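You operate a simulated robot arm through the tools that you are given. There is no shell and no other tool.

You run a simulated two-armed robot. Do the job below in one go: nothing can be reset, and whatever is moved stays where it is left.

## Task
Band cleats 1 and 3 and stow the yellow line under both.
Fine: new bands from the band rack, card from the green work mat; lay it back there.

The check looks at the end state, three seconds after you hand in, the way a careful person would. Anything else that was tipped, shoved, dropped, spilled or broken makes it a failure.

## Robot
Two 7-joint arms with fingered hands on one trunk that stands fixed in place. Base frame: the origin is at the foot of the trunk, x ahead of it, y to its left, z up. Readings come in mm, rad, newtons and seconds.
The left shoulder is at [70, 171, 1400], the right one opposite. Payload 5 kg a hand.
The TCP of each hand is the grasp point between the finger pads, 43 mm short of the fingertips. In the tool frame z runs along the fingers and y along their closing line. The gripper opens to 144 mm. The gripper's body begins 50 mm behind the TCP. The gripper is a hand of 5 fingers: y runs from the thumb to the fingers, the wrist lies at [-21, -124, -221] in the tool frame.
Orientation is that of the tool frame in the base frame, as a unit quaternion [w, x, y, z]. With the fingers straight down and the wrist toward the robot, the tool's x, y and z point along [0, 1, 0], [1, 0, 0] and [0, 0, -1] of the base frame.

## Interface
- The arms move only by the tool jog_arm. It takes "left_steps", "right_steps" or both (then of equal length, played together; a hand with none holds still); each is a list of rows, each a list of 2 entries, a list of its own where there are three numbers: the turn, a rotation vector about the tool's x, y, z in degrees, then the shift along the tool's x, y, z in m. In form: [[[wx, wy, wz], [tx, ty, tz]], ...]. A call has 1 to 20 rows; each row is the pose to reach, as a shift and turn from the pose commanded when the call began, along the tool's axes at that moment. Rows are played at 5 a second. More than 50 mm and 0.15 rad between two rows, and nothing of the call is played. A pose out of reach is approached as far as the arm can. The call stops where the force on the tool passes 50 N (or 10 N more than at its start, if that is more) or the arm is blocked; 0.2 s more then pass. In this call time passes only in rows, and 0.2 s behind the last. The reply holds the time, the measured pose of the TCP, the force on the tool along the base axes, the opening and the grip force, in the units named above and with some noise, with the torque about the TCP (base axes, N m) and any sound that the robot's microphone picked up.
- Cameras (640 x 400 px; columns grow to the right, rows downward): "scene" is now at [133, -28.5, 1627.8]; the picture's right is [-0.33, -0.95, -0.00], its down [-0.59, 0.20, -0.78] and it looks along [0.74, -0.26, -0.62] (base axes); focal length 313 px, centre (320, 200). "left" rides on the left gripper at [-86, -109, -168] in its tool frame; the picture's right is [-0.80, -0.28, 0.53], its down [0.54, -0.73, 0.42] and it looks along [0.27, 0.63, 0.73] (tool axes); focal length 275 px, centre (320, 200). "right" rides on the right gripper at [86, -109, -168] in its tool frame; the picture's right is [-0.80, 0.28, -0.53], its down [-0.54, -0.73, 0.42] and it looks along [-0.27, 0.63, 0.73] (tool axes); focal length 275 px, centre (320, 200). There is no depth. A picture from a camera that has moved, and an enlarged one, comes with that camera's place and axes in the base frame and with its lens.
- capture(camera): a new picture of that camera. It takes no simulated time.
- move_column(by): slides the trunk up (or, below 0, down) by that many mm; the arms and the scene camera ride with it, the base frame stays. It gives what a move gives, with no picture.
- finger_targets(index, middle, ring, little, thumb_bend, thumb_turn, hand): sets how far each is bent, from 0 (flat) to 1 (curled in); at 0.3 the hand is open as for a grip, at 0.7 the pads meet at the TCP. One left out holds its place. A second passes; each finger stops where it meets its share of the squeeze, and holds until it gets a number again. It is the only way to open and close the hand. It gives what a move gives, with no picture; readings hold the bend of each and the force on index, middle, ring, little, thumb and palm. thumb_turn goes from beside the hand (0) to across from the fingers (1), as for a grip.
- turn_head(pan, tilt): turns the head with the scene camera to pan (to the left, within 1.501 rad either way) and tilt (down, from -0.506 to 1.204), counted from straight ahead of the robot. It gives what a move gives.
- zoom(camera, box): a new picture of the part [left, top, right, bottom] of that camera's present view, enlarged. It takes no simulated time.
- hand_in(): hands the job in; it is judged then, once.

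Places have to be worked out from the pictures, the camera data and where the tool is seen. Open the grippers and draw the arms clear of the work before you hand the job in, unless the task says otherwise.

The tools are called after "Request:" by a JSON object that holds its "method" and its "body". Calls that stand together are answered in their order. jog_arm: Moves the arms, as the interface text tells. Its arguments: {"type":"object","properties":{"left_steps":{"type":"array","items":{"type":"array"}},"right_steps":{"type":"array","items":{"type":"array"}}},"required":[]} The other tools are called the same way: move_column (by) slides the trunk up or down; finger_targets (index, middle, ring, little, thumb_bend, thumb_turn, hand) moves the fingers one by one; turn_head (pan, tilt) turns the head that bears the scene camera; capture (camera) takes a picture; zoom (camera, box) takes an enlarged picture of a part of a camera's view; hand_in () hands the job in.

At the start:

```text
t: 0.0
left_tcp_pos: [832.3, -31.2, 1216.2]
left_tool_rot: [0.001, 0.707, 0.707, 0.0]
left_wrist_force: [-0.5, -0.3, 0.0]
left_wrist_torque: [-0.02, 0.0, 0.05]
left_grip_width: 143.7
left_finger_force: 0.0
left_shape: jaw
left_bend: [0.3, 0.3, 0.3, 0.3, 0.3, 0.98]
left_finger forces: [0.0, 0.0, 0.1, 0.0, 0.0, 0.0]
right_tcp_pos: [399.9, -509.0, 1136.5]
right_tool_rot: [-0.001, 0.706, 0.708, 0.0]
right_wrist_force: [-0.7, -0.1, 0.3]
right_wrist_torque: [-0.01, 0.01, 0.01]
right_grip_width: 143.7
right_finger_force: 0.1
right_shape: jaw
right_bend: [0.3, 0.3, 0.3, 0.3, 0.3, 0.98]
right_finger forces: [0.0, 0.0, 0.0, 0.0, 0.0, 0.1]
trunk travel left (down, up): [-498.0, 442.0]
head pan, tilt: [-0.332, 0.674]
```

scene: 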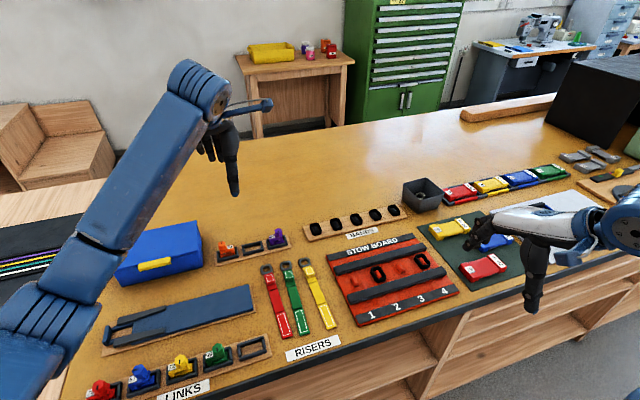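
right: 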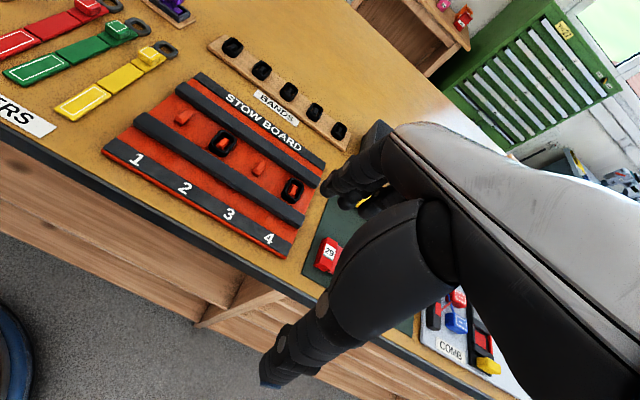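
left: 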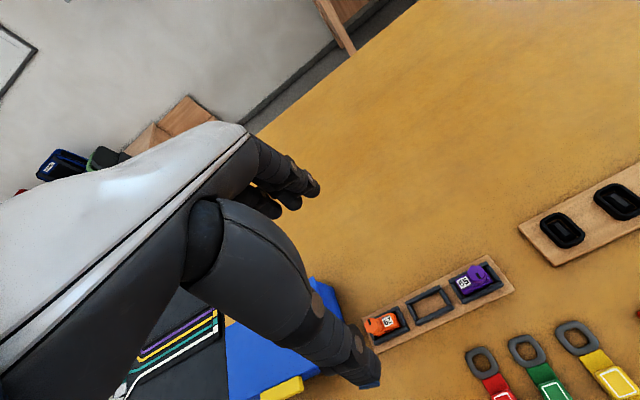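

I begin by looking closely at the stow board, the band rack, the mat and the rest of the bench before moving anything.

Request:
{"method": "zoom", "body": {"camera": "scene", "box": [300, 180, 480, 340]}}

Request:
{"method": "zoom", "body": {"camera": "scene", "box": [400, 140, 640, 300]}}

Request:
{"method": "zoom", "body": {"camera": "scene", "box": [80, 200, 340, 400]}}

Request:
{"method": "zoom", "body": {"camera": "right", "box": [90, 20, 370, 270]}}

```text
2.50 times, centred on (390, 260) of scene
camera zoom: at [133.0, -28.5, 1627.8], right [-0.33, -0.95, 0.0], down [-0.59, 0.2, -0.78], along [0.74, -0.26, -0.62], focal length 783 px, centre (145, 50)
```

zoom: 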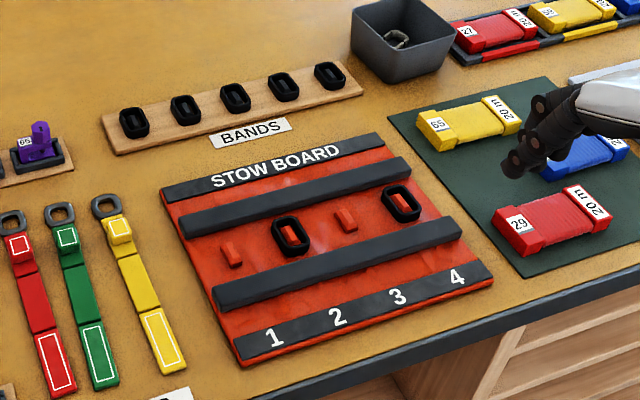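

```text
2.50 times, centred on (520, 220) of scene
camera zoom: at [133.0, -28.5, 1627.8], right [-0.33, -0.95, 0.0], down [-0.59, 0.2, -0.78], along [0.74, -0.26, -0.62], focal length 783 px, centre (-180, 150)
```

zoom: 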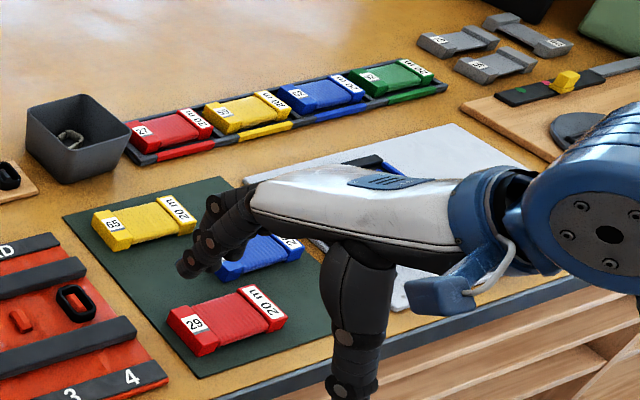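

```text
2.00 times, centred on (210, 300) of scene
camera zoom: at [133.0, -28.5, 1627.8], right [-0.33, -0.95, 0.0], down [-0.59, 0.2, -0.78], along [0.74, -0.26, -0.62], focal length 627 px, centre (540, 0)
```

zoom: 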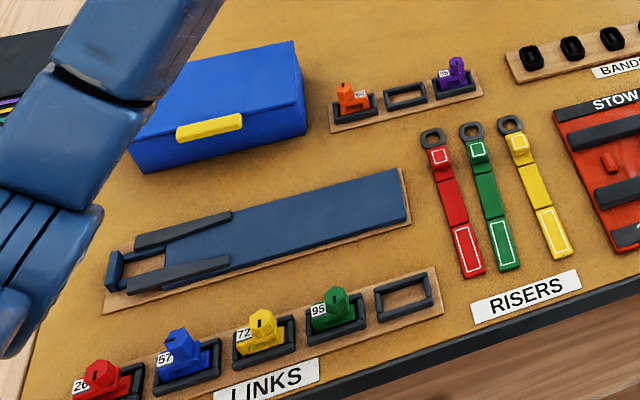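

```text
1.60 times, centred on (230, 145) of right
camera zoom: at [293.2, -424.1, 1305.2], right [0.29, -0.8, 0.53], down [-0.73, -0.54, -0.42], along [0.63, -0.26, -0.73], focal length 440 px, centre (464, 288)
```

zoom: 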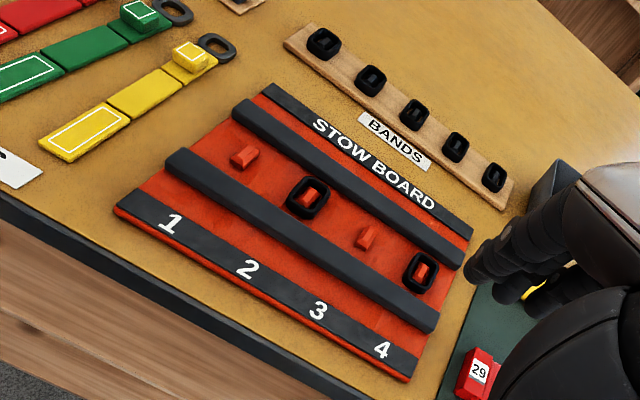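

The board has bands on cleats 2 and 4 while 1 and 3 are bare; a yellow card numbered 65 lies on the green mat. I turn the head to see the parts of the bench that are out of view.

Request:
{"method": "turn_head", "body": {"pan": -0.75, "tilt": 0.75}}

Request:
{"method": "capture", "body": {"camera": "scene"}}

Request:
{"method": "zoom", "body": {"camera": "scene", "box": [240, 120, 480, 270]}}

Request:
{"method": "turn_head", "body": {"pan": 0.35, "tilt": 0.75}}

Request:
{"method": "capture", "body": {"camera": "scene"}}

```text
t: 0.9
left_tcp_pos: [831.4, -31.1, 1217.0]
left_tool_rot: [0.0, 0.707, 0.707, 0.0]
left_wrist_force: [-0.8, -0.3, 0.2]
left_wrist_torque: [-0.02, 0.02, 0.02]
left_grip_width: 143.6
left_finger_force: 0.0
left_shape: jaw
left_bend: [0.3, 0.3, 0.3, 0.3, 0.3, 0.98]
left_finger forces: [0.0, 0.0, 0.0, 0.0, 0.0, 0.1]
right_tcp_pos: [400.6, -509.0, 1137.2]
right_tool_rot: [-0.001, 0.707, 0.708, 0.0]
right_wrist_force: [0.8, 0.1, 0.8]
right_wrist_torque: [0.02, -0.01, 0.01]
right_grip_width: 143.7
right_finger_force: 0.2
right_shape: jaw
right_bend: [0.3, 0.3, 0.3, 0.3, 0.3, 0.98]
right_finger forces: [0.0, 0.1, 0.0, 0.0, 0.1, 0.0]
trunk travel left (down, up): [-498.0, 442.0]
head pan, tilt: [-0.75, 0.75]
```

```text
taken
camera scene: at [112.4, -56.9, 1621.3], right [-0.68, -0.73, 0.0], down [-0.5, 0.46, -0.73], along [0.54, -0.5, -0.68], focal length 313 px, centre (320, 200)
```

scene: 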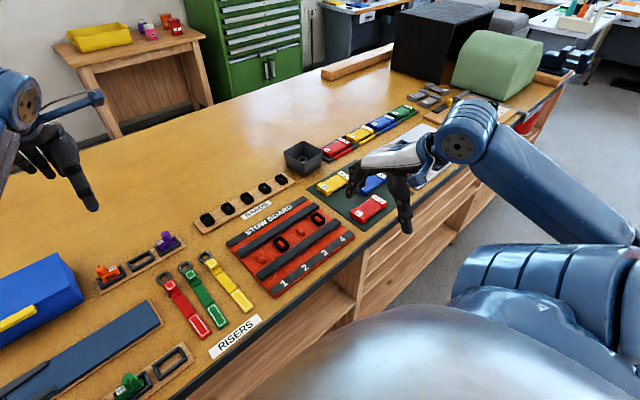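

```text
2.67 times, centred on (360, 195) of scene
camera zoom: at [112.4, -56.9, 1621.3], right [-0.68, -0.73, 0.0], down [-0.5, 0.46, -0.73], along [0.54, -0.5, -0.68], focal length 836 px, centre (213, 213)
```

zoom: 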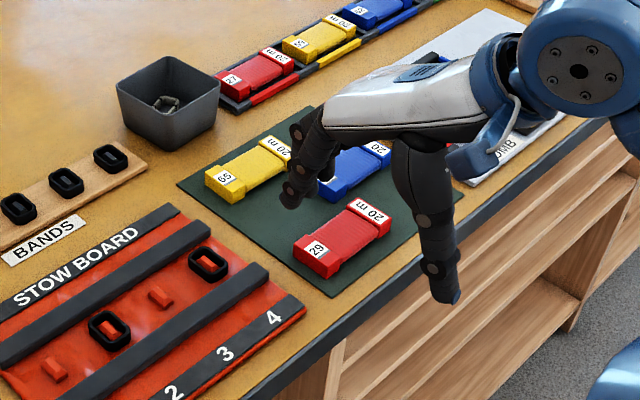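

```text
t: 2.2
left_tcp_pos: [832.4, -31.3, 1217.7]
left_tool_rot: [0.0, 0.707, 0.707, 0.0]
left_wrist_force: [-0.1, -0.2, 0.9]
left_wrist_torque: [-0.01, -0.03, 0.01]
left_grip_width: 143.5
left_finger_force: 0.0
left_shape: jaw
left_bend: [0.3, 0.3, 0.3, 0.3, 0.3, 0.98]
left_finger forces: [0.0, 0.0, 0.0, 0.1, 0.1, 0.0]
right_tcp_pos: [399.8, -509.1, 1137.1]
right_tool_rot: [-0.002, 0.706, 0.708, 0.0]
right_wrist_force: [0.5, 0.1, 0.1]
right_wrist_torque: [-0.01, 0.0, 0.01]
right_grip_width: 143.4
right_finger_force: 0.0
right_shape: jaw
right_bend: [0.3, 0.3, 0.3, 0.3, 0.3, 0.98]
right_finger forces: [0.1, 0.1, 0.0, 0.0, 0.0, 0.0]
trunk travel left (down, up): [-498.0, 442.0]
head pan, tilt: [0.351, 0.75]
```

```text
taken
camera scene: at [129.6, 27.9, 1621.3], right [0.34, -0.94, 0.0], down [-0.64, -0.23, -0.73], along [0.69, 0.25, -0.68], focal length 313 px, centre (320, 200)
```

scene: 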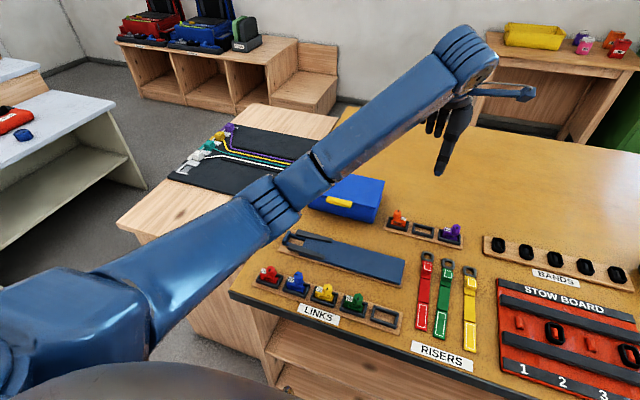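

The bench looks clear of anything unexpected; the cards on the mat and the shelf look alike apart from numbers. I turn the head toward the mat and zoom in hard on the cards and on the banded cleats.

Request:
{"method": "turn_head", "body": {"pan": -0.6, "tilt": 0.75}}

Request:
{"method": "capture", "body": {"camera": "scene"}}

```text
t: 3.4
left_tcp_pos: [833.6, -31.4, 1216.6]
left_tool_rot: [0.0, 0.707, 0.707, 0.0]
left_wrist_force: [0.0, -0.6, -0.1]
left_wrist_torque: [0.0, 0.05, 0.02]
left_grip_width: 143.6
left_finger_force: 0.0
left_shape: jaw
left_bend: [0.3, 0.3, 0.3, 0.3, 0.3, 0.98]
left_finger forces: [0.0, 0.1, 0.0, 0.1, 0.1, 0.0]
right_tcp_pos: [400.8, -508.9, 1137.2]
right_tool_rot: [-0.001, 0.706, 0.708, 0.0]
right_wrist_force: [0.4, -0.3, -0.6]
right_wrist_torque: [-0.03, -0.03, 0.0]
right_grip_width: 143.8
right_finger_force: 0.1
right_shape: jaw
right_bend: [0.3, 0.3, 0.3, 0.3, 0.3, 0.98]
right_finger forces: [0.0, 0.1, 0.0, 0.1, 0.0, 0.0]
trunk travel left (down, up): [-498.0, 442.0]
head pan, tilt: [-0.6, 0.75]
```

```text
taken
camera scene: at [120.1, -47.3, 1621.3], right [-0.56, -0.83, 0.0], down [-0.56, 0.39, -0.73], along [0.6, -0.41, -0.68], focal length 313 px, centre (320, 200)
```

scene: 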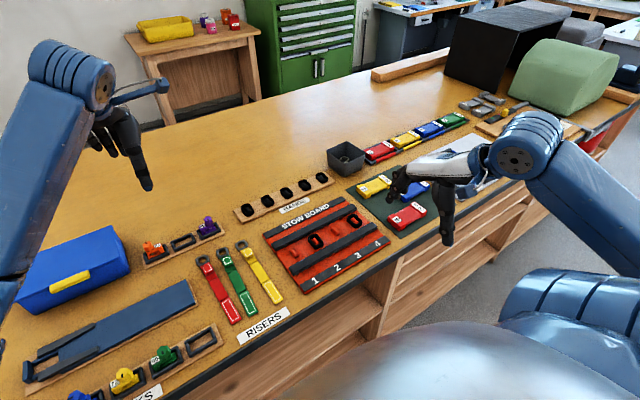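

The yellow card is at roughly (375,185) here. I zoom in tight on the mat, the board's cleats, the band rack and the tray.

Request:
{"method": "zoom", "body": {"camera": "scene", "box": [345, 165, 441, 225]}}

Request:
{"method": "zoom", "body": {"camera": "scene", "box": [270, 200, 382, 270]}}

Request:
{"method": "zoom", "body": {"camera": "scene", "box": [225, 160, 345, 235]}}

Request:
{"method": "zoom", "body": {"camera": "scene", "box": [325, 110, 485, 180]}}

Request:
{"method": "zoom", "body": {"camera": "scene", "box": [400, 80, 560, 200]}}

```text
6.67 times, centred on (393, 195) of scene
camera zoom: at [120.1, -47.3, 1621.3], right [-0.56, -0.83, 0.0], down [-0.56, 0.39, -0.73], along [0.6, -0.41, -0.68], focal length 2089 px, centre (-167, 233)
```

zoom: 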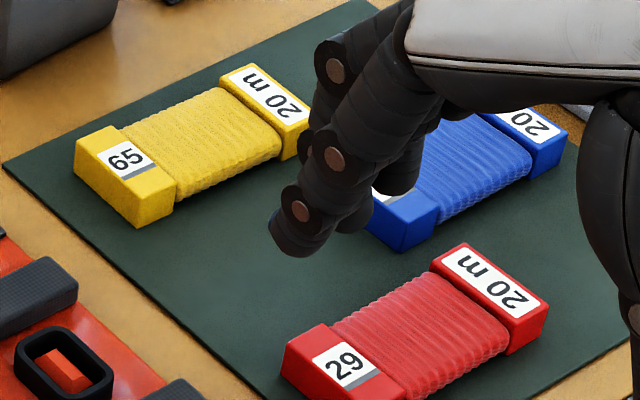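

```text
5.71 times, centred on (326, 235) of scene
camera zoom: at [120.1, -47.3, 1621.3], right [-0.56, -0.83, 0.0], down [-0.56, 0.39, -0.73], along [0.6, -0.41, -0.68], focal length 1791 px, centre (286, 0)
```

zoom: 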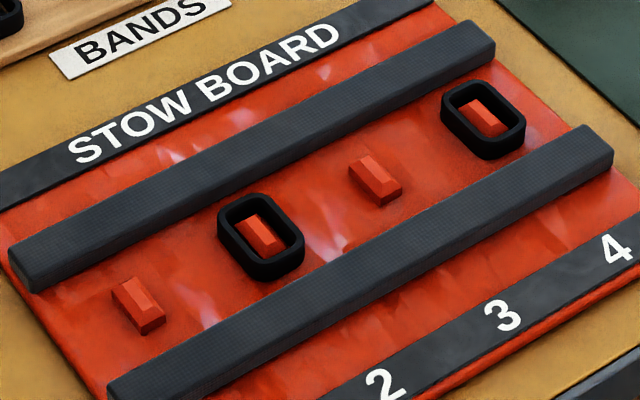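

```text
5.33 times, centred on (285, 198) of scene
camera zoom: at [120.1, -47.3, 1621.3], right [-0.56, -0.83, 0.0], down [-0.56, 0.39, -0.73], along [0.6, -0.41, -0.68], focal length 1671 px, centre (507, 213)
```

zoom: 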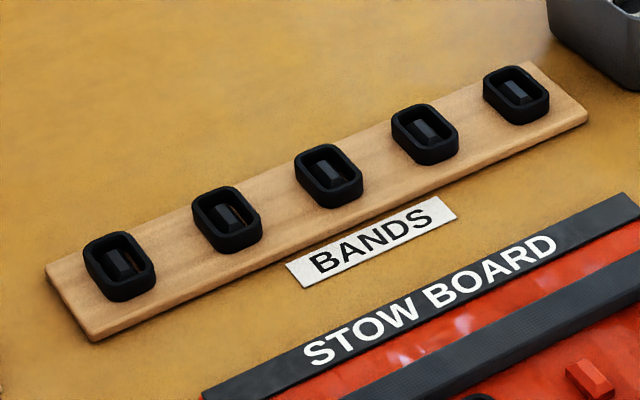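

```text
4.00 times, centred on (405, 145) of scene
camera zoom: at [120.1, -47.3, 1621.3], right [-0.56, -0.83, 0.0], down [-0.56, 0.39, -0.73], along [0.6, -0.41, -0.68], focal length 1254 px, centre (-20, 420)
```

zoom: 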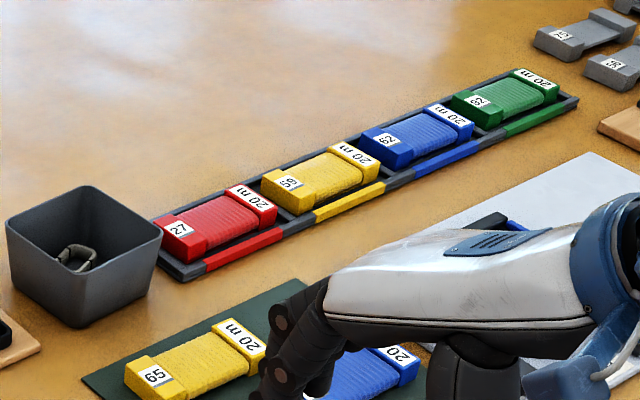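

```text
3.33 times, centred on (480, 140) of scene
camera zoom: at [120.1, -47.3, 1621.3], right [-0.56, -0.83, 0.0], down [-0.56, 0.39, -0.73], along [0.6, -0.41, -0.68], focal length 1044 px, centre (-213, 400)
```

zoom: 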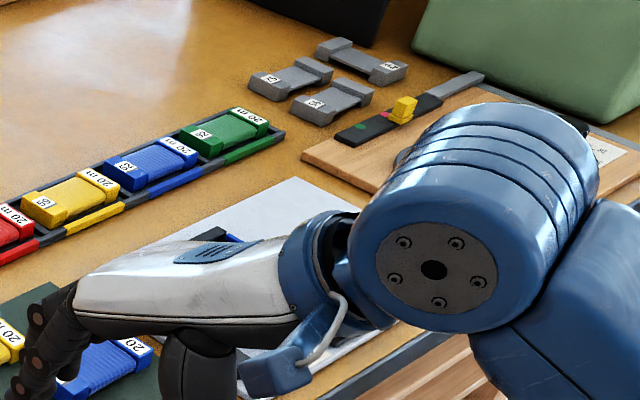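

No free line end is visible on any card, so I want more clues on how line and bands go together. I look at the line layout on the left shelf and the other fixtures.

Request:
{"method": "turn_head", "body": {"pan": 0.45, "tilt": 0.6}}

Request:
{"method": "capture", "body": {"camera": "scene"}}

Request:
{"method": "zoom", "body": {"camera": "scene", "box": [160, 80, 400, 230]}}

Request:
{"method": "zoom", "body": {"camera": "left", "box": [60, 250, 260, 400]}}

Request:
{"method": "capture", "body": {"camera": "left"}}

```text
t: 4.7
left_tcp_pos: [832.3, -30.4, 1214.9]
left_tool_rot: [0.0, 0.707, 0.707, 0.0]
left_wrist_force: [-0.5, 0.4, 0.2]
left_wrist_torque: [0.0, -0.01, 0.03]
left_grip_width: 143.4
left_finger_force: 0.0
left_shape: jaw
left_bend: [0.3, 0.3, 0.3, 0.3, 0.3, 0.98]
left_finger forces: [0.1, 0.0, 0.0, 0.0, 0.1, 0.0]
right_tcp_pos: [401.0, -510.1, 1137.3]
right_tool_rot: [-0.001, 0.706, 0.708, 0.0]
right_wrist_force: [-0.3, 0.9, -0.3]
right_wrist_torque: [0.01, 0.0, -0.02]
right_grip_width: 143.7
right_finger_force: 0.0
right_shape: jaw
right_bend: [0.3, 0.3, 0.3, 0.3, 0.3, 0.98]
right_finger forces: [0.0, 0.0, 0.0, 0.0, 0.0, 0.1]
trunk travel left (down, up): [-498.0, 442.0]
head pan, tilt: [0.45, 0.6]
```

```text
taken
camera scene: at [131.3, 37.9, 1634.2], right [0.43, -0.9, 0.0], down [-0.51, -0.25, -0.82], along [0.74, 0.36, -0.57], focal length 313 px, centre (320, 200)
```

scene: 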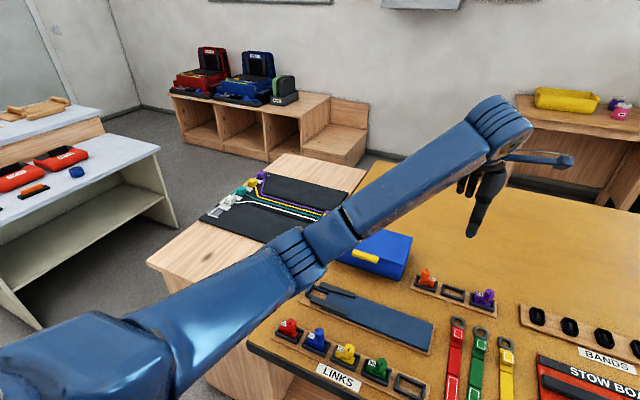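

```text
2.67 times, centred on (280, 155) of scene
camera zoom: at [131.3, 37.9, 1634.2], right [0.43, -0.9, 0.0], down [-0.51, -0.25, -0.82], along [0.74, 0.36, -0.57], focal length 836 px, centre (427, 320)
```

zoom: 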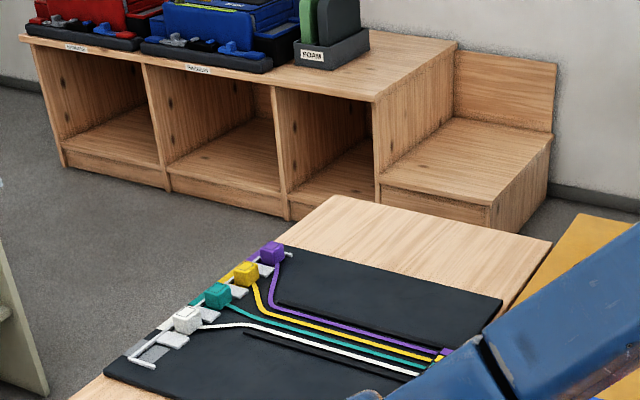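

```text
2.67 times, centred on (160, 325) of left
camera zoom: at [723.2, -116.0, 1384.9], right [-0.28, -0.8, -0.53], down [-0.73, 0.54, -0.42], along [0.63, 0.27, -0.73], focal length 734 px, centre (747, -133)
```

zoom: 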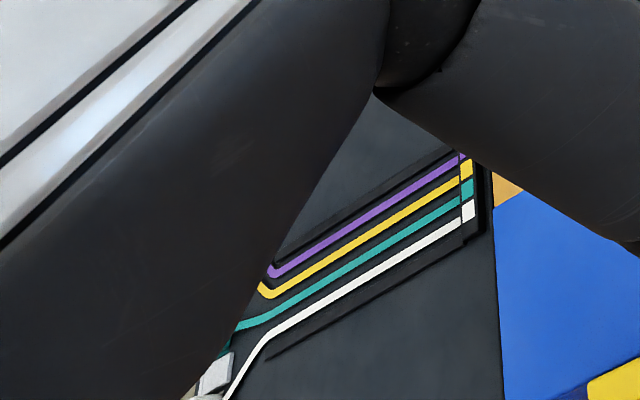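

```text
taken
camera left: at [723.2, -116.0, 1384.9], right [-0.28, -0.8, -0.53], down [-0.73, 0.54, -0.42], along [0.63, 0.27, -0.73], focal length 275 px, centre (320, 200)
```

left: 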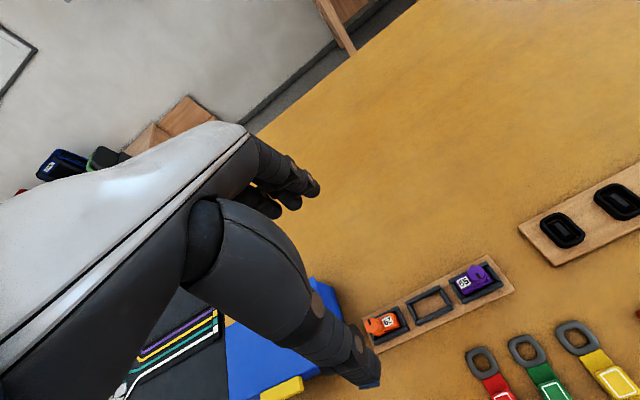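

The line layout on the left shelf is separate work. I turn back to the bench and check every band on the rack for condition, and the board once more.

Request:
{"method": "turn_head", "body": {"pan": -0.4, "tilt": 0.75}}

Request:
{"method": "capture", "body": {"camera": "scene"}}

Request:
{"method": "zoom", "body": {"camera": "right", "box": [200, 25, 360, 150]}}

Request:
{"method": "zoom", "body": {"camera": "right", "box": [150, 90, 320, 220]}}

```text
t: 5.9
left_tcp_pos: [831.7, -30.5, 1217.5]
left_tool_rot: [0.0, 0.707, 0.707, 0.0]
left_wrist_force: [-0.7, 0.1, -0.3]
left_wrist_torque: [0.0, -0.01, 0.0]
left_grip_width: 143.9
left_finger_force: 0.0
left_shape: jaw
left_bend: [0.3, 0.3, 0.3, 0.3, 0.3, 0.98]
left_finger forces: [0.0, 0.0, 0.1, 0.0, 0.1, 0.0]
right_tcp_pos: [400.7, -508.8, 1136.2]
right_tool_rot: [-0.001, 0.706, 0.708, 0.001]
right_wrist_force: [0.5, 0.8, 0.5]
right_wrist_torque: [-0.02, 0.0, 0.0]
right_grip_width: 143.7
right_finger_force: 0.0
right_shape: jaw
right_bend: [0.3, 0.3, 0.3, 0.3, 0.3, 0.98]
right_finger forces: [0.0, 0.1, 0.1, 0.0, 0.0, 0.0]
trunk travel left (down, up): [-498.0, 442.0]
head pan, tilt: [-0.4, 0.75]
```

```text
taken
camera scene: at [128.1, -32.7, 1621.3], right [-0.39, -0.92, 0.0], down [-0.63, 0.27, -0.73], along [0.67, -0.28, -0.68], focal length 313 px, centre (320, 200)
```

scene: 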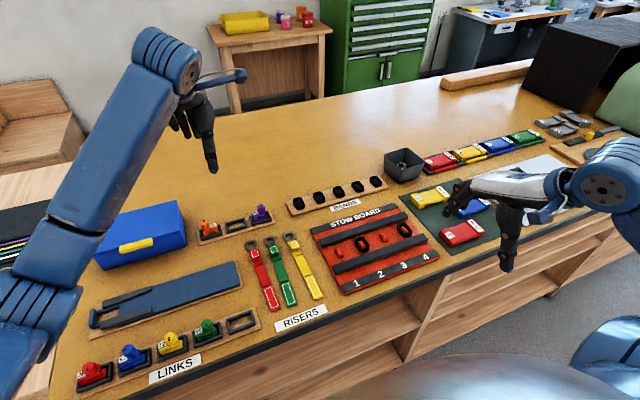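

```text
3.20 times, centred on (280, 88) of right
camera zoom: at [293.2, -424.1, 1305.2], right [0.29, -0.8, 0.53], down [-0.73, -0.54, -0.42], along [0.63, -0.26, -0.73], focal length 881 px, centre (448, 560)
```

zoom: 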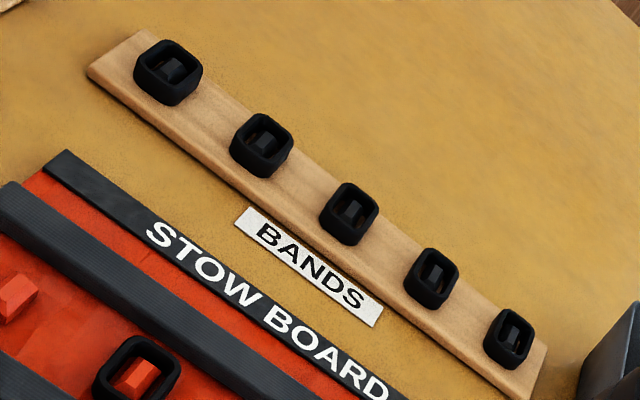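

```text
3.08 times, centred on (235, 155) of right
camera zoom: at [293.2, -424.1, 1305.2], right [0.29, -0.8, 0.53], down [-0.73, -0.54, -0.42], along [0.63, -0.26, -0.73], focal length 847 px, centre (582, 338)
```

zoom: 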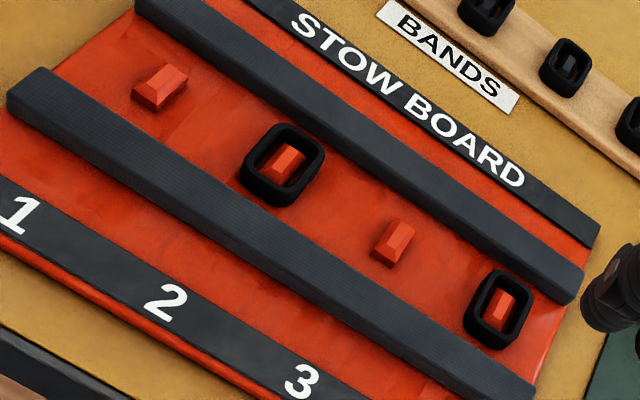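

The bands all look sound. I zoom in tighter on the cleats from both cameras to get their exact positions and angles.

Request:
{"method": "zoom", "body": {"camera": "scene", "box": [320, 230, 370, 265]}}

Request:
{"method": "zoom", "body": {"camera": "scene", "box": [360, 215, 420, 255]}}

Request:
{"method": "zoom", "body": {"camera": "right", "box": [165, 100, 245, 160]}}

Request:
{"method": "zoom", "body": {"camera": "right", "box": [230, 140, 310, 200]}}

Request:
{"method": "zoom", "body": {"camera": "scene", "box": [280, 170, 400, 220]}}

```text
11.43 times, centred on (345, 248) of scene
camera zoom: at [128.1, -32.7, 1621.3], right [-0.39, -0.92, 0.0], down [-0.63, 0.27, -0.73], along [0.67, -0.28, -0.68], focal length 3581 px, centre (34, -343)
```

zoom: 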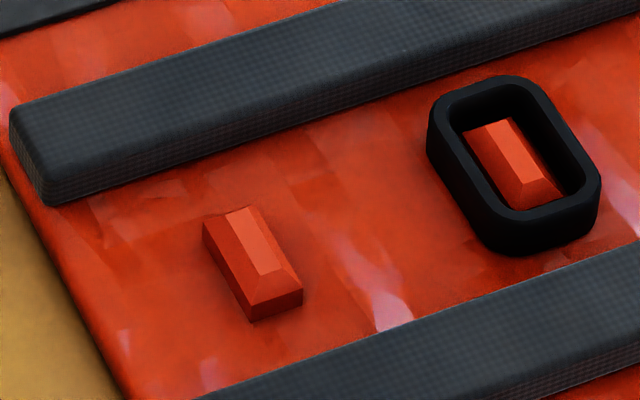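

```text
10.00 times, centred on (390, 235) of scene
camera zoom: at [128.1, -32.7, 1621.3], right [-0.39, -0.92, 0.0], down [-0.63, 0.27, -0.73], along [0.67, -0.28, -0.68], focal length 3134 px, centre (-380, -150)
```

zoom: 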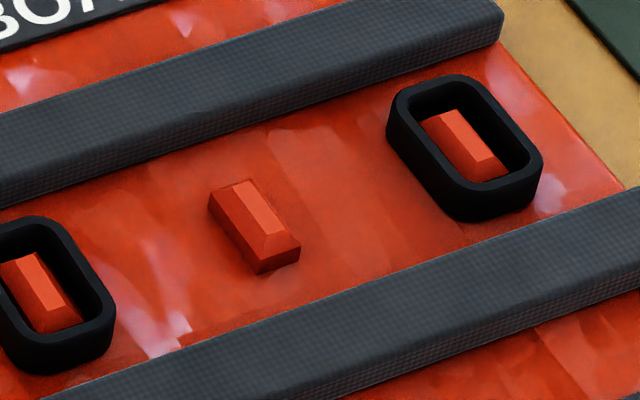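

```text
6.67 times, centred on (205, 130) of right
camera zoom: at [293.2, -424.1, 1305.2], right [0.29, -0.8, 0.53], down [-0.73, -0.54, -0.42], along [0.63, -0.26, -0.73], focal length 1835 px, centre (1087, 667)
```

zoom: 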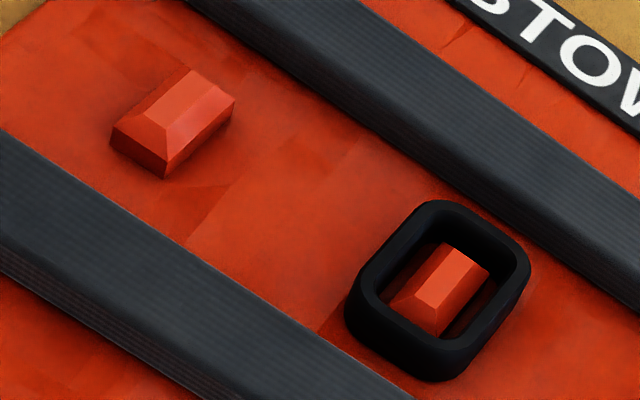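

```text
6.67 times, centred on (270, 170) of right
camera zoom: at [293.2, -424.1, 1305.2], right [0.29, -0.8, 0.53], down [-0.73, -0.54, -0.42], along [0.63, -0.26, -0.73], focal length 1835 px, centre (653, 400)
```

zoom: 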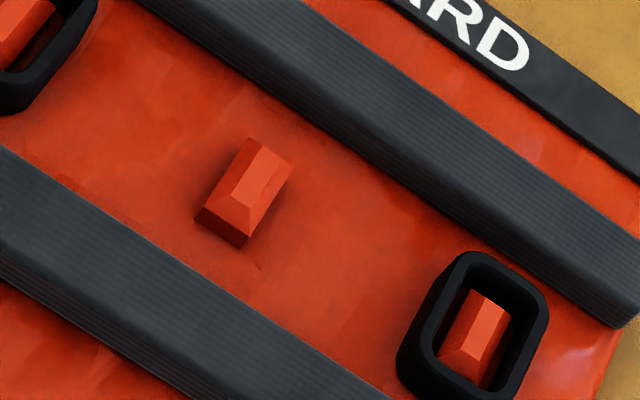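

```text
5.33 times, centred on (340, 195) of scene
camera zoom: at [128.1, -32.7, 1621.3], right [-0.39, -0.92, 0.0], down [-0.63, 0.27, -0.73], along [0.67, -0.28, -0.68], focal length 1671 px, centre (213, 227)
```

zoom: 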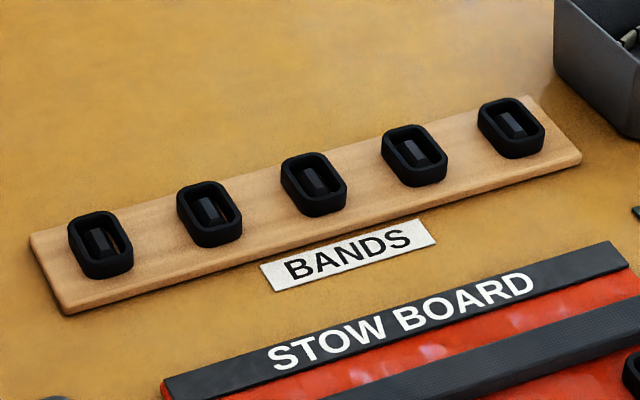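

The cleats are about 70 mm apart along y at x≈597, and the bands are loose rings of about 45×30 mm. Before going near anything I test in free air how the right hand's fingers move, curling ring and little finger and pinching with index, middle and thumb.

Request:
{"method": "finger_targets", "body": {"hand": "right", "ring": 1.0, "little": 1.0, "index": 0.6, "middle": 0.6, "thumb_bend": 0.6, "thumb_turn": 1.0}}

Request:
{"method": "capture", "body": {"camera": "right"}}

Request:
{"method": "zoom", "body": {"camera": "scene", "box": [430, 150, 590, 290]}}

```text
t: 6.9
left_tcp_pos: [831.4, -30.4, 1216.5]
left_tool_rot: [0.0, 0.707, 0.708, 0.0]
left_wrist_force: [0.3, -0.4, 0.0]
left_wrist_torque: [0.05, 0.01, 0.0]
left_grip_width: 143.4
left_finger_force: 0.1
left_shape: jaw
left_bend: [0.3, 0.3, 0.3, 0.3, 0.3, 0.98]
left_finger forces: [0.0, 0.0, 0.1, 0.0, 0.0, 0.0]
right_tcp_pos: [399.3, -508.7, 1137.4]
right_tool_rot: [-0.001, 0.707, 0.707, -0.001]
right_wrist_force: [-0.7, 0.5, 0.5]
right_wrist_torque: [-0.01, -0.03, -0.02]
right_grip_width: 43.0
right_finger_force: 0.0
right_shape: fingers
right_bend: [0.6, 0.6, 1.0, 1.0, 0.6, 1.0]
right_finger forces: [0.0, 0.0, 0.1, 0.1, 0.1, 0.1]
trunk travel left (down, up): [-498.0, 442.0]
head pan, tilt: [-0.4, 0.75]
```

```text
taken
camera right: at [293.2, -424.1, 1305.2], right [0.29, -0.8, 0.53], down [-0.73, -0.54, -0.42], along [0.63, -0.26, -0.73], focal length 275 px, centre (320, 200)
```

right: 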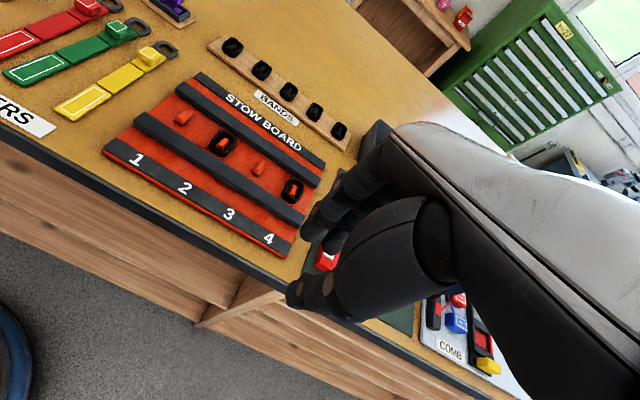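

```text
2.86 times, centred on (510, 220) of scene
camera zoom: at [128.0, -32.8, 1621.3], right [-0.39, -0.92, 0.0], down [-0.63, 0.27, -0.73], along [0.67, -0.28, -0.68], focal length 895 px, centre (-223, 143)
```

zoom: 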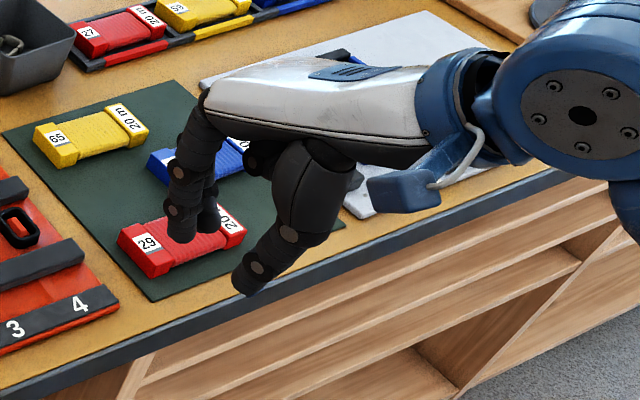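

The pinch is 43 mm wide at bend 0.6. I zoom on the fingertips to see exactly where index, middle and thumb tips lie relative to the TCP.

Request:
{"method": "zoom", "body": {"camera": "right", "box": [270, 110, 450, 330]}}

Request:
{"method": "zoom", "body": {"camera": "scene", "box": [465, 170, 545, 230]}}

```text
1.82 times, centred on (360, 220) of right
camera zoom: at [293.2, -424.1, 1305.2], right [0.29, -0.8, 0.53], down [-0.73, -0.54, -0.42], along [0.63, -0.26, -0.73], focal length 500 px, centre (247, 164)
```

zoom: 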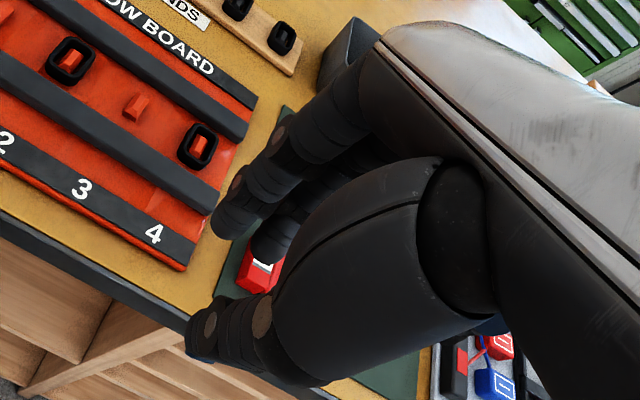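

```text
6.67 times, centred on (505, 200) of scene
camera zoom: at [128.0, -32.8, 1621.3], right [-0.39, -0.92, 0.0], down [-0.63, 0.27, -0.73], along [0.67, -0.28, -0.68], focal length 2089 px, centre (-913, 200)
```

zoom: 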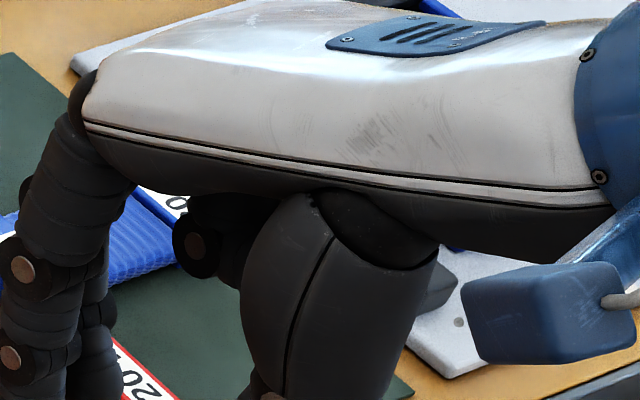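

Index and middle tips sit about ±14 mm either side of the TCP line with the thumb opposite, tips about 40 mm below the TCP. I now swing the right hand high over the bench, turned 90°, so that its camera looks along the cleat channel for height measurements.

Request:
{"method": "jog_arm", "body": {"right_steps": [[[0, 0, -8], [-0.005, 0.02, 0.0]], [[0, 0, -16], [-0.01, 0.045, 0.0]], [[0, 0, -24], [-0.015, 0.07, 0.005]], [[0, 0, -32], [-0.02, 0.095, 0.01]], [[0, 0, -40], [-0.025, 0.12, 0.015]], [[0, 0, -48], [-0.03, 0.145, 0.02]], [[0, 0, -56], [-0.035, 0.17, 0.025]], [[0, 0, -64], [-0.04, 0.195, 0.03]], [[0, 0, -72], [-0.045, 0.22, 0.035]], [[0, 0, -80], [-0.05, 0.245, 0.04]], [[0, 0, -88], [-0.05, 0.26, 0.045]], [[0, 0, -90], [-0.05, 0.27, 0.047]]]}}

Request:
{"method": "capture", "body": {"camera": "right"}}

Request:
{"method": "capture", "body": {"camera": "scene"}}

```text
t: 9.5
left_tcp_pos: [831.5, -31.8, 1215.0]
left_tool_rot: [0.0, 0.707, 0.707, 0.0]
left_wrist_force: [0.2, 0.4, 0.1]
left_wrist_torque: [0.01, 0.0, 0.0]
left_grip_width: 143.9
left_finger_force: 0.0
left_shape: jaw
left_bend: [0.3, 0.3, 0.3, 0.3, 0.3, 0.98]
left_finger forces: [0.1, 0.1, 0.0, 0.0, 0.0, 0.0]
right_tcp_pos: [669.3, -559.5, 1088.6]
right_tool_rot: [-0.001, -0.001, 1.0, 0.001]
right_wrist_force: [0.5, -0.2, 0.8]
right_wrist_torque: [0.0, 0.01, 0.01]
right_grip_width: 42.8
right_finger_force: 0.0
right_shape: fingers
right_bend: [0.6, 0.6, 1.0, 1.0, 0.6, 1.0]
right_finger forces: [0.1, 0.0, 0.0, 0.0, 0.0, 0.0]
trunk travel left (down, up): [-498.0, 442.0]
head pan, tilt: [-0.4, 0.75]
```

```text
taken
camera right: at [585.2, -669.1, 1257.4], right [0.8, 0.29, 0.53], down [0.54, -0.72, -0.43], along [0.26, 0.63, -0.73], focal length 275 px, centre (320, 200)
```

right: 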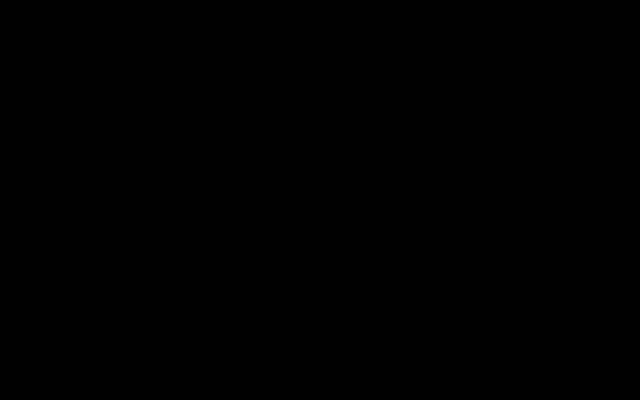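

```text
taken
camera scene: at [128.4, -33.1, 1621.3], right [-0.39, -0.92, 0.0], down [-0.63, 0.27, -0.73], along [0.67, -0.28, -0.68], focal length 313 px, centre (320, 200)
```

scene: 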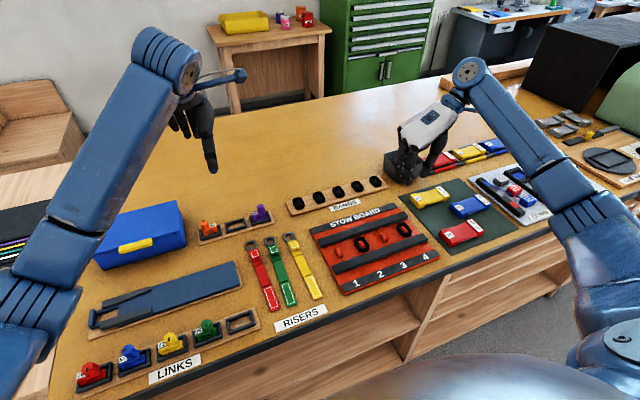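

The wrist camera is blocked by the forearm in this pose, but the scene camera now sees the mat freely. I zoom into the mat and comb tray.

Request:
{"method": "zoom", "body": {"camera": "scene", "box": [400, 170, 560, 270]}}

Request:
{"method": "zoom", "body": {"camera": "scene", "box": [405, 180, 455, 211]}}

Request:
{"method": "zoom", "body": {"camera": "scene", "box": [540, 100, 640, 200]}}

```text
4.00 times, centred on (480, 220) of scene
camera zoom: at [128.4, -33.1, 1621.3], right [-0.39, -0.92, 0.0], down [-0.63, 0.27, -0.73], along [0.67, -0.28, -0.68], focal length 1254 px, centre (-320, 120)
```

zoom: 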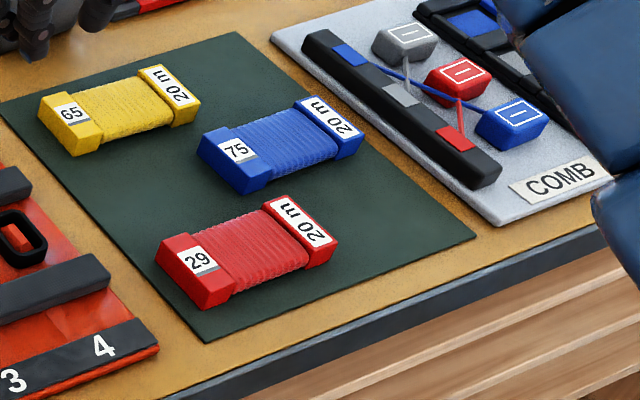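

```text
12.80 times, centred on (430, 196) of scene
camera zoom: at [128.4, -33.1, 1621.3], right [-0.39, -0.92, 0.0], down [-0.63, 0.27, -0.73], along [0.67, -0.28, -0.68], focal length 4011 px, centre (-1088, 258)
```

zoom: 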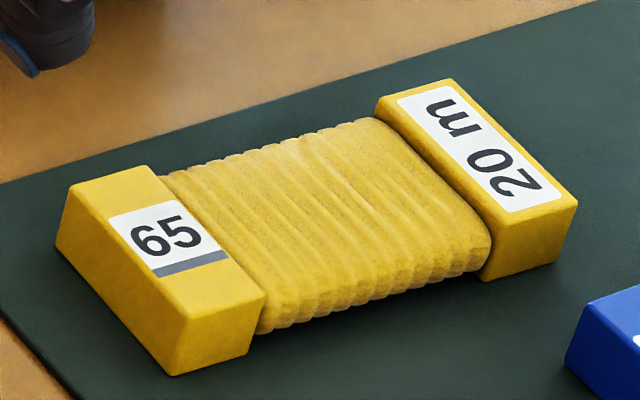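

```text
4.00 times, centred on (590, 150) of scene
camera zoom: at [128.4, -33.1, 1621.3], right [-0.39, -0.92, 0.0], down [-0.63, 0.27, -0.73], along [0.67, -0.28, -0.68], focal length 1254 px, centre (-760, 400)
```

zoom: 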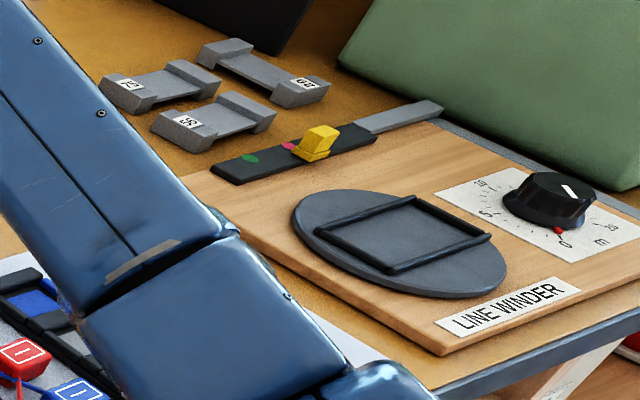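

There is no free line end on the card; the comb shows lines drawn as thin strands to their blocks, so I expect to see a strand once line is paid out. I turn the hand back to its wrist-toward-robot pose, where its camera works, over the gap between board and mat to measure heights close up.

Request:
{"method": "jog_arm", "body": {"right_steps": [[[0, 0, 8], [0.0, 0.0, 0.0]], [[0, 0, 16], [0.0, 0.0, 0.0]], [[0, 0, 24], [0.0, 0.0, 0.0]], [[0, 0, 32], [0.0, 0.0, 0.0]], [[0, 0, 40], [0.0, 0.0, 0.0]], [[0, 0, 48], [0.01, 0.0, 0.0]], [[0, 0, 56], [0.02, 0.0, 0.0]], [[0, 0, 64], [0.03, 0.0, 0.0]], [[0, 0, 72], [0.04, 0.01, 0.0]], [[0, 0, 80], [0.05, 0.02, 0.0]], [[0, 0, 88], [0.06, 0.03, 0.0]], [[0, 0, 90], [0.07, 0.04, 0.0]]]}}

Request:
{"method": "capture", "body": {"camera": "right"}}

```text
t: 12.1
left_tcp_pos: [832.0, -31.4, 1217.1]
left_tool_rot: [0.0, 0.707, 0.707, 0.0]
left_wrist_force: [0.1, 0.1, 0.2]
left_wrist_torque: [0.0, -0.03, -0.01]
left_grip_width: 143.5
left_finger_force: 0.0
left_shape: jaw
left_bend: [0.3, 0.3, 0.3, 0.3, 0.3, 0.98]
left_finger forces: [0.0, 0.0, 0.1, 0.0, 0.1, 0.0]
right_tcp_pos: [601.4, -520.2, 1089.8]
right_tool_rot: [-0.001, 0.707, 0.707, 0.0]
right_wrist_force: [-0.2, 0.7, -0.3]
right_wrist_torque: [-0.04, -0.02, 0.0]
right_grip_width: 42.6
right_finger_force: 0.1
right_shape: fingers
right_bend: [0.6, 0.6, 1.0, 1.0, 0.6, 1.0]
right_finger forces: [0.0, 0.0, 0.0, 0.1, 0.1, 0.0]
trunk travel left (down, up): [-498.0, 442.0]
head pan, tilt: [-0.4, 0.75]
```

```text
taken
camera right: at [493.5, -433.8, 1258.3], right [0.28, -0.8, 0.53], down [-0.73, -0.54, -0.42], along [0.63, -0.27, -0.73], focal length 275 px, centre (320, 200)
```

right: 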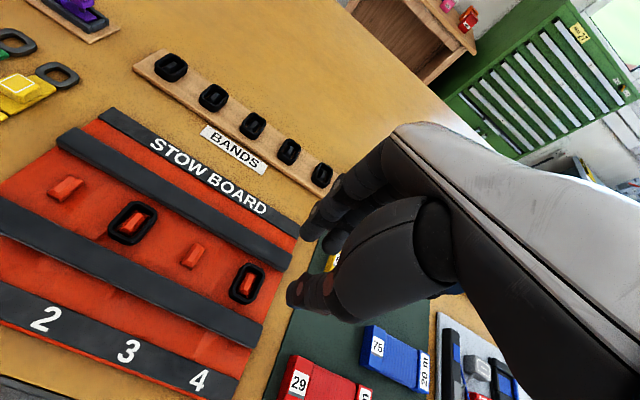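

Good clear view. I zoom on the cleats and rack from this nearer camera position for triangulation.

Request:
{"method": "zoom", "body": {"camera": "right", "box": [30, 120, 190, 260]}}

Request:
{"method": "zoom", "body": {"camera": "right", "box": [150, 200, 310, 300]}}

Request:
{"method": "zoom", "body": {"camera": "right", "box": [130, 40, 340, 200]}}

```text
2.86 times, centred on (110, 190) of right
camera zoom: at [493.5, -433.8, 1258.3], right [0.28, -0.8, 0.53], down [-0.73, -0.54, -0.42], along [0.63, -0.27, -0.73], focal length 786 px, centre (920, 229)
```

zoom: 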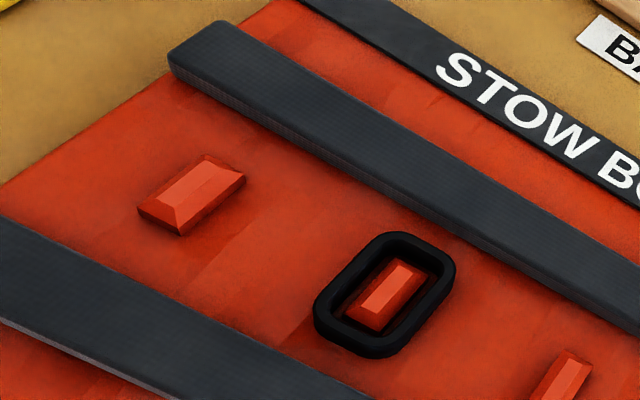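

```text
4.00 times, centred on (230, 250) of right
camera zoom: at [493.5, -433.8, 1258.3], right [0.28, -0.8, 0.53], down [-0.73, -0.54, -0.42], along [0.63, -0.27, -0.73], focal length 1101 px, centre (680, 0)
```

zoom: 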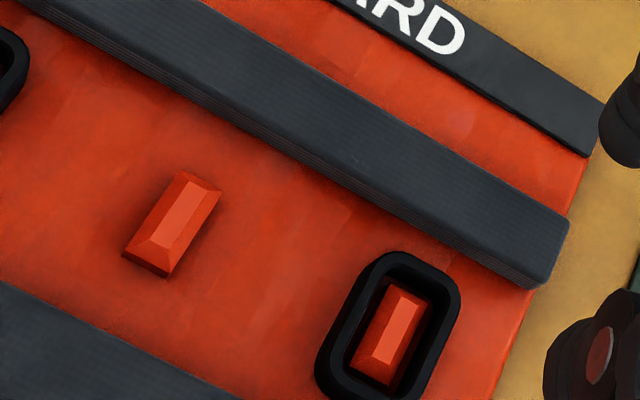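

```text
2.50 times, centred on (235, 120) of right
camera zoom: at [493.5, -433.8, 1258.3], right [0.28, -0.8, 0.53], down [-0.73, -0.54, -0.42], along [0.63, -0.27, -0.73], focal length 688 px, centre (532, 400)
```

zoom: 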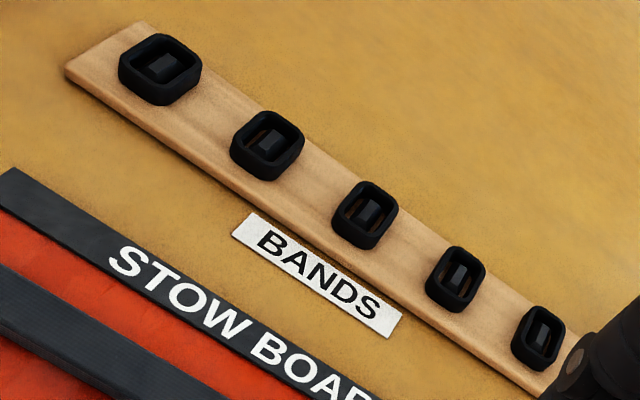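

Off-axis wrist views give heights only to about 5–10 mm. Raising the trunk (arms ride along, upward into free air) gives an exact vertical stereo baseline for the head camera, so I do that.

Request:
{"method": "move_column", "body": {"by": 300}}

Request:
{"method": "capture", "body": {"camera": "scene"}}

```text
t: 15.1
left_tcp_pos: [832.9, -30.5, 1517.4]
left_tool_rot: [0.001, 0.707, 0.707, -0.001]
left_wrist_force: [-0.8, 0.0, -0.1]
left_wrist_torque: [-0.03, -0.02, -0.02]
left_grip_width: 143.8
left_finger_force: 0.1
left_shape: jaw
left_bend: [0.3, 0.3, 0.3, 0.3, 0.3, 0.98]
left_finger forces: [0.0, 0.1, 0.1, 0.0, 0.0, 0.0]
right_tcp_pos: [600.9, -518.1, 1388.6]
right_tool_rot: [-0.001, 0.706, 0.708, 0.0]
right_wrist_force: [0.4, 0.0, -0.7]
right_wrist_torque: [-0.03, -0.02, -0.01]
right_grip_width: 42.8
right_finger_force: 0.0
right_shape: fingers
right_bend: [0.6, 0.6, 1.0, 1.0, 0.6, 1.0]
right_finger forces: [0.0, 0.0, 0.0, 0.1, 0.1, 0.0]
trunk travel left (down, up): [-798.0, 142.0]
head pan, tilt: [-0.4, 0.75]
```

```text
taken
camera scene: at [128.3, -32.8, 1921.2], right [-0.39, -0.92, 0.0], down [-0.63, 0.27, -0.73], along [0.67, -0.28, -0.68], focal length 313 px, centre (320, 200)
```

scene: 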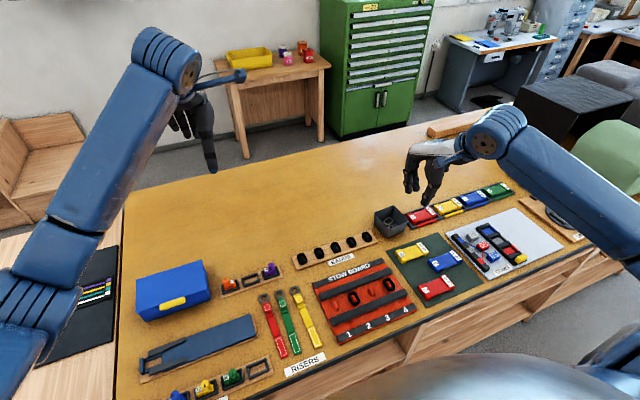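

From this height everything is in view. I zoom tightly on the cleats, rack bands and card to get matching points.

Request:
{"method": "zoom", "body": {"camera": "scene", "box": [310, 280, 370, 320]}}

Request:
{"method": "zoom", "body": {"camera": "scene", "box": [350, 265, 410, 305]}}

Request:
{"method": "zoom", "body": {"camera": "scene", "box": [285, 225, 385, 275]}}

Request:
{"method": "zoom", "body": {"camera": "scene", "box": [385, 230, 485, 300]}}

```text
10.00 times, centred on (340, 300) of scene
camera zoom: at [128.3, -32.8, 1921.2], right [-0.39, -0.92, 0.0], down [-0.63, 0.27, -0.73], along [0.67, -0.28, -0.68], focal length 3134 px, centre (120, -800)
```

zoom: 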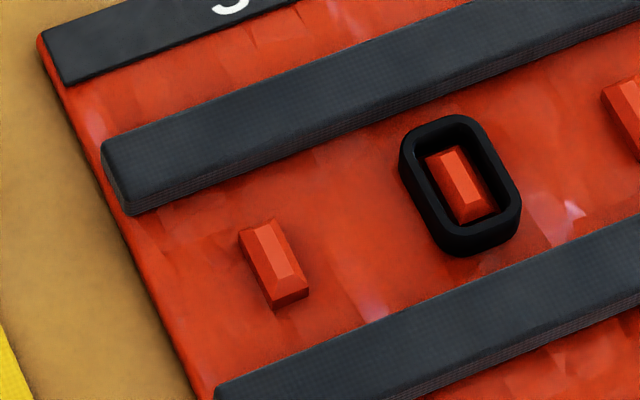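

```text
10.00 times, centred on (380, 285) of scene
camera zoom: at [128.3, -32.8, 1921.2], right [-0.39, -0.92, 0.0], down [-0.63, 0.27, -0.73], along [0.67, -0.28, -0.68], focal length 3134 px, centre (-280, -650)
```

zoom: 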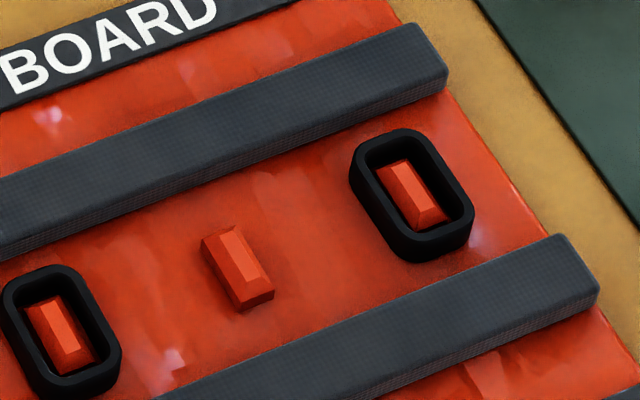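

```text
6.40 times, centred on (335, 250) of scene
camera zoom: at [128.3, -32.8, 1921.2], right [-0.39, -0.92, 0.0], down [-0.63, 0.27, -0.73], along [0.67, -0.28, -0.68], focal length 2006 px, centre (224, -120)
```

zoom: 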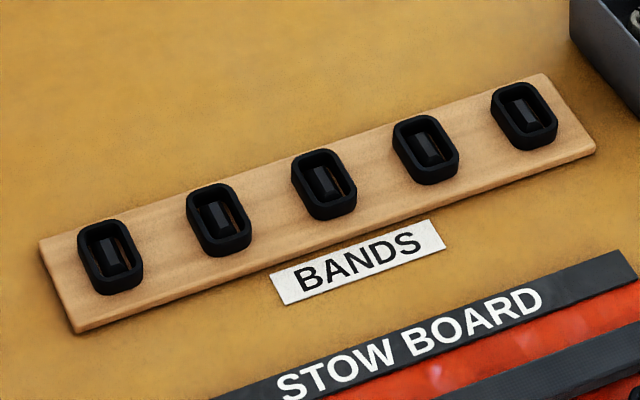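

```text
5.71 times, centred on (435, 265) of scene
camera zoom: at [128.3, -32.8, 1921.2], right [-0.39, -0.92, 0.0], down [-0.63, 0.27, -0.73], along [0.67, -0.28, -0.68], focal length 1791 px, centre (-337, -171)
```

zoom: 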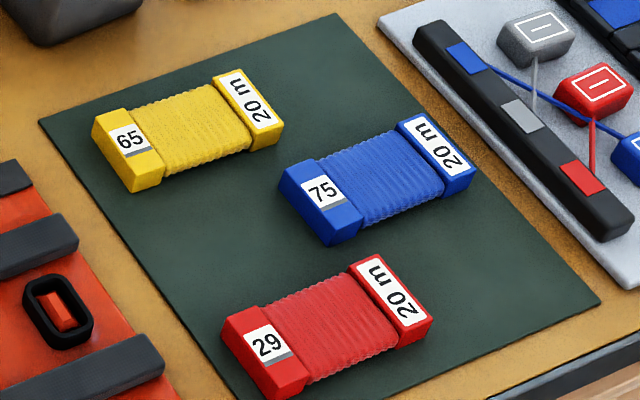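

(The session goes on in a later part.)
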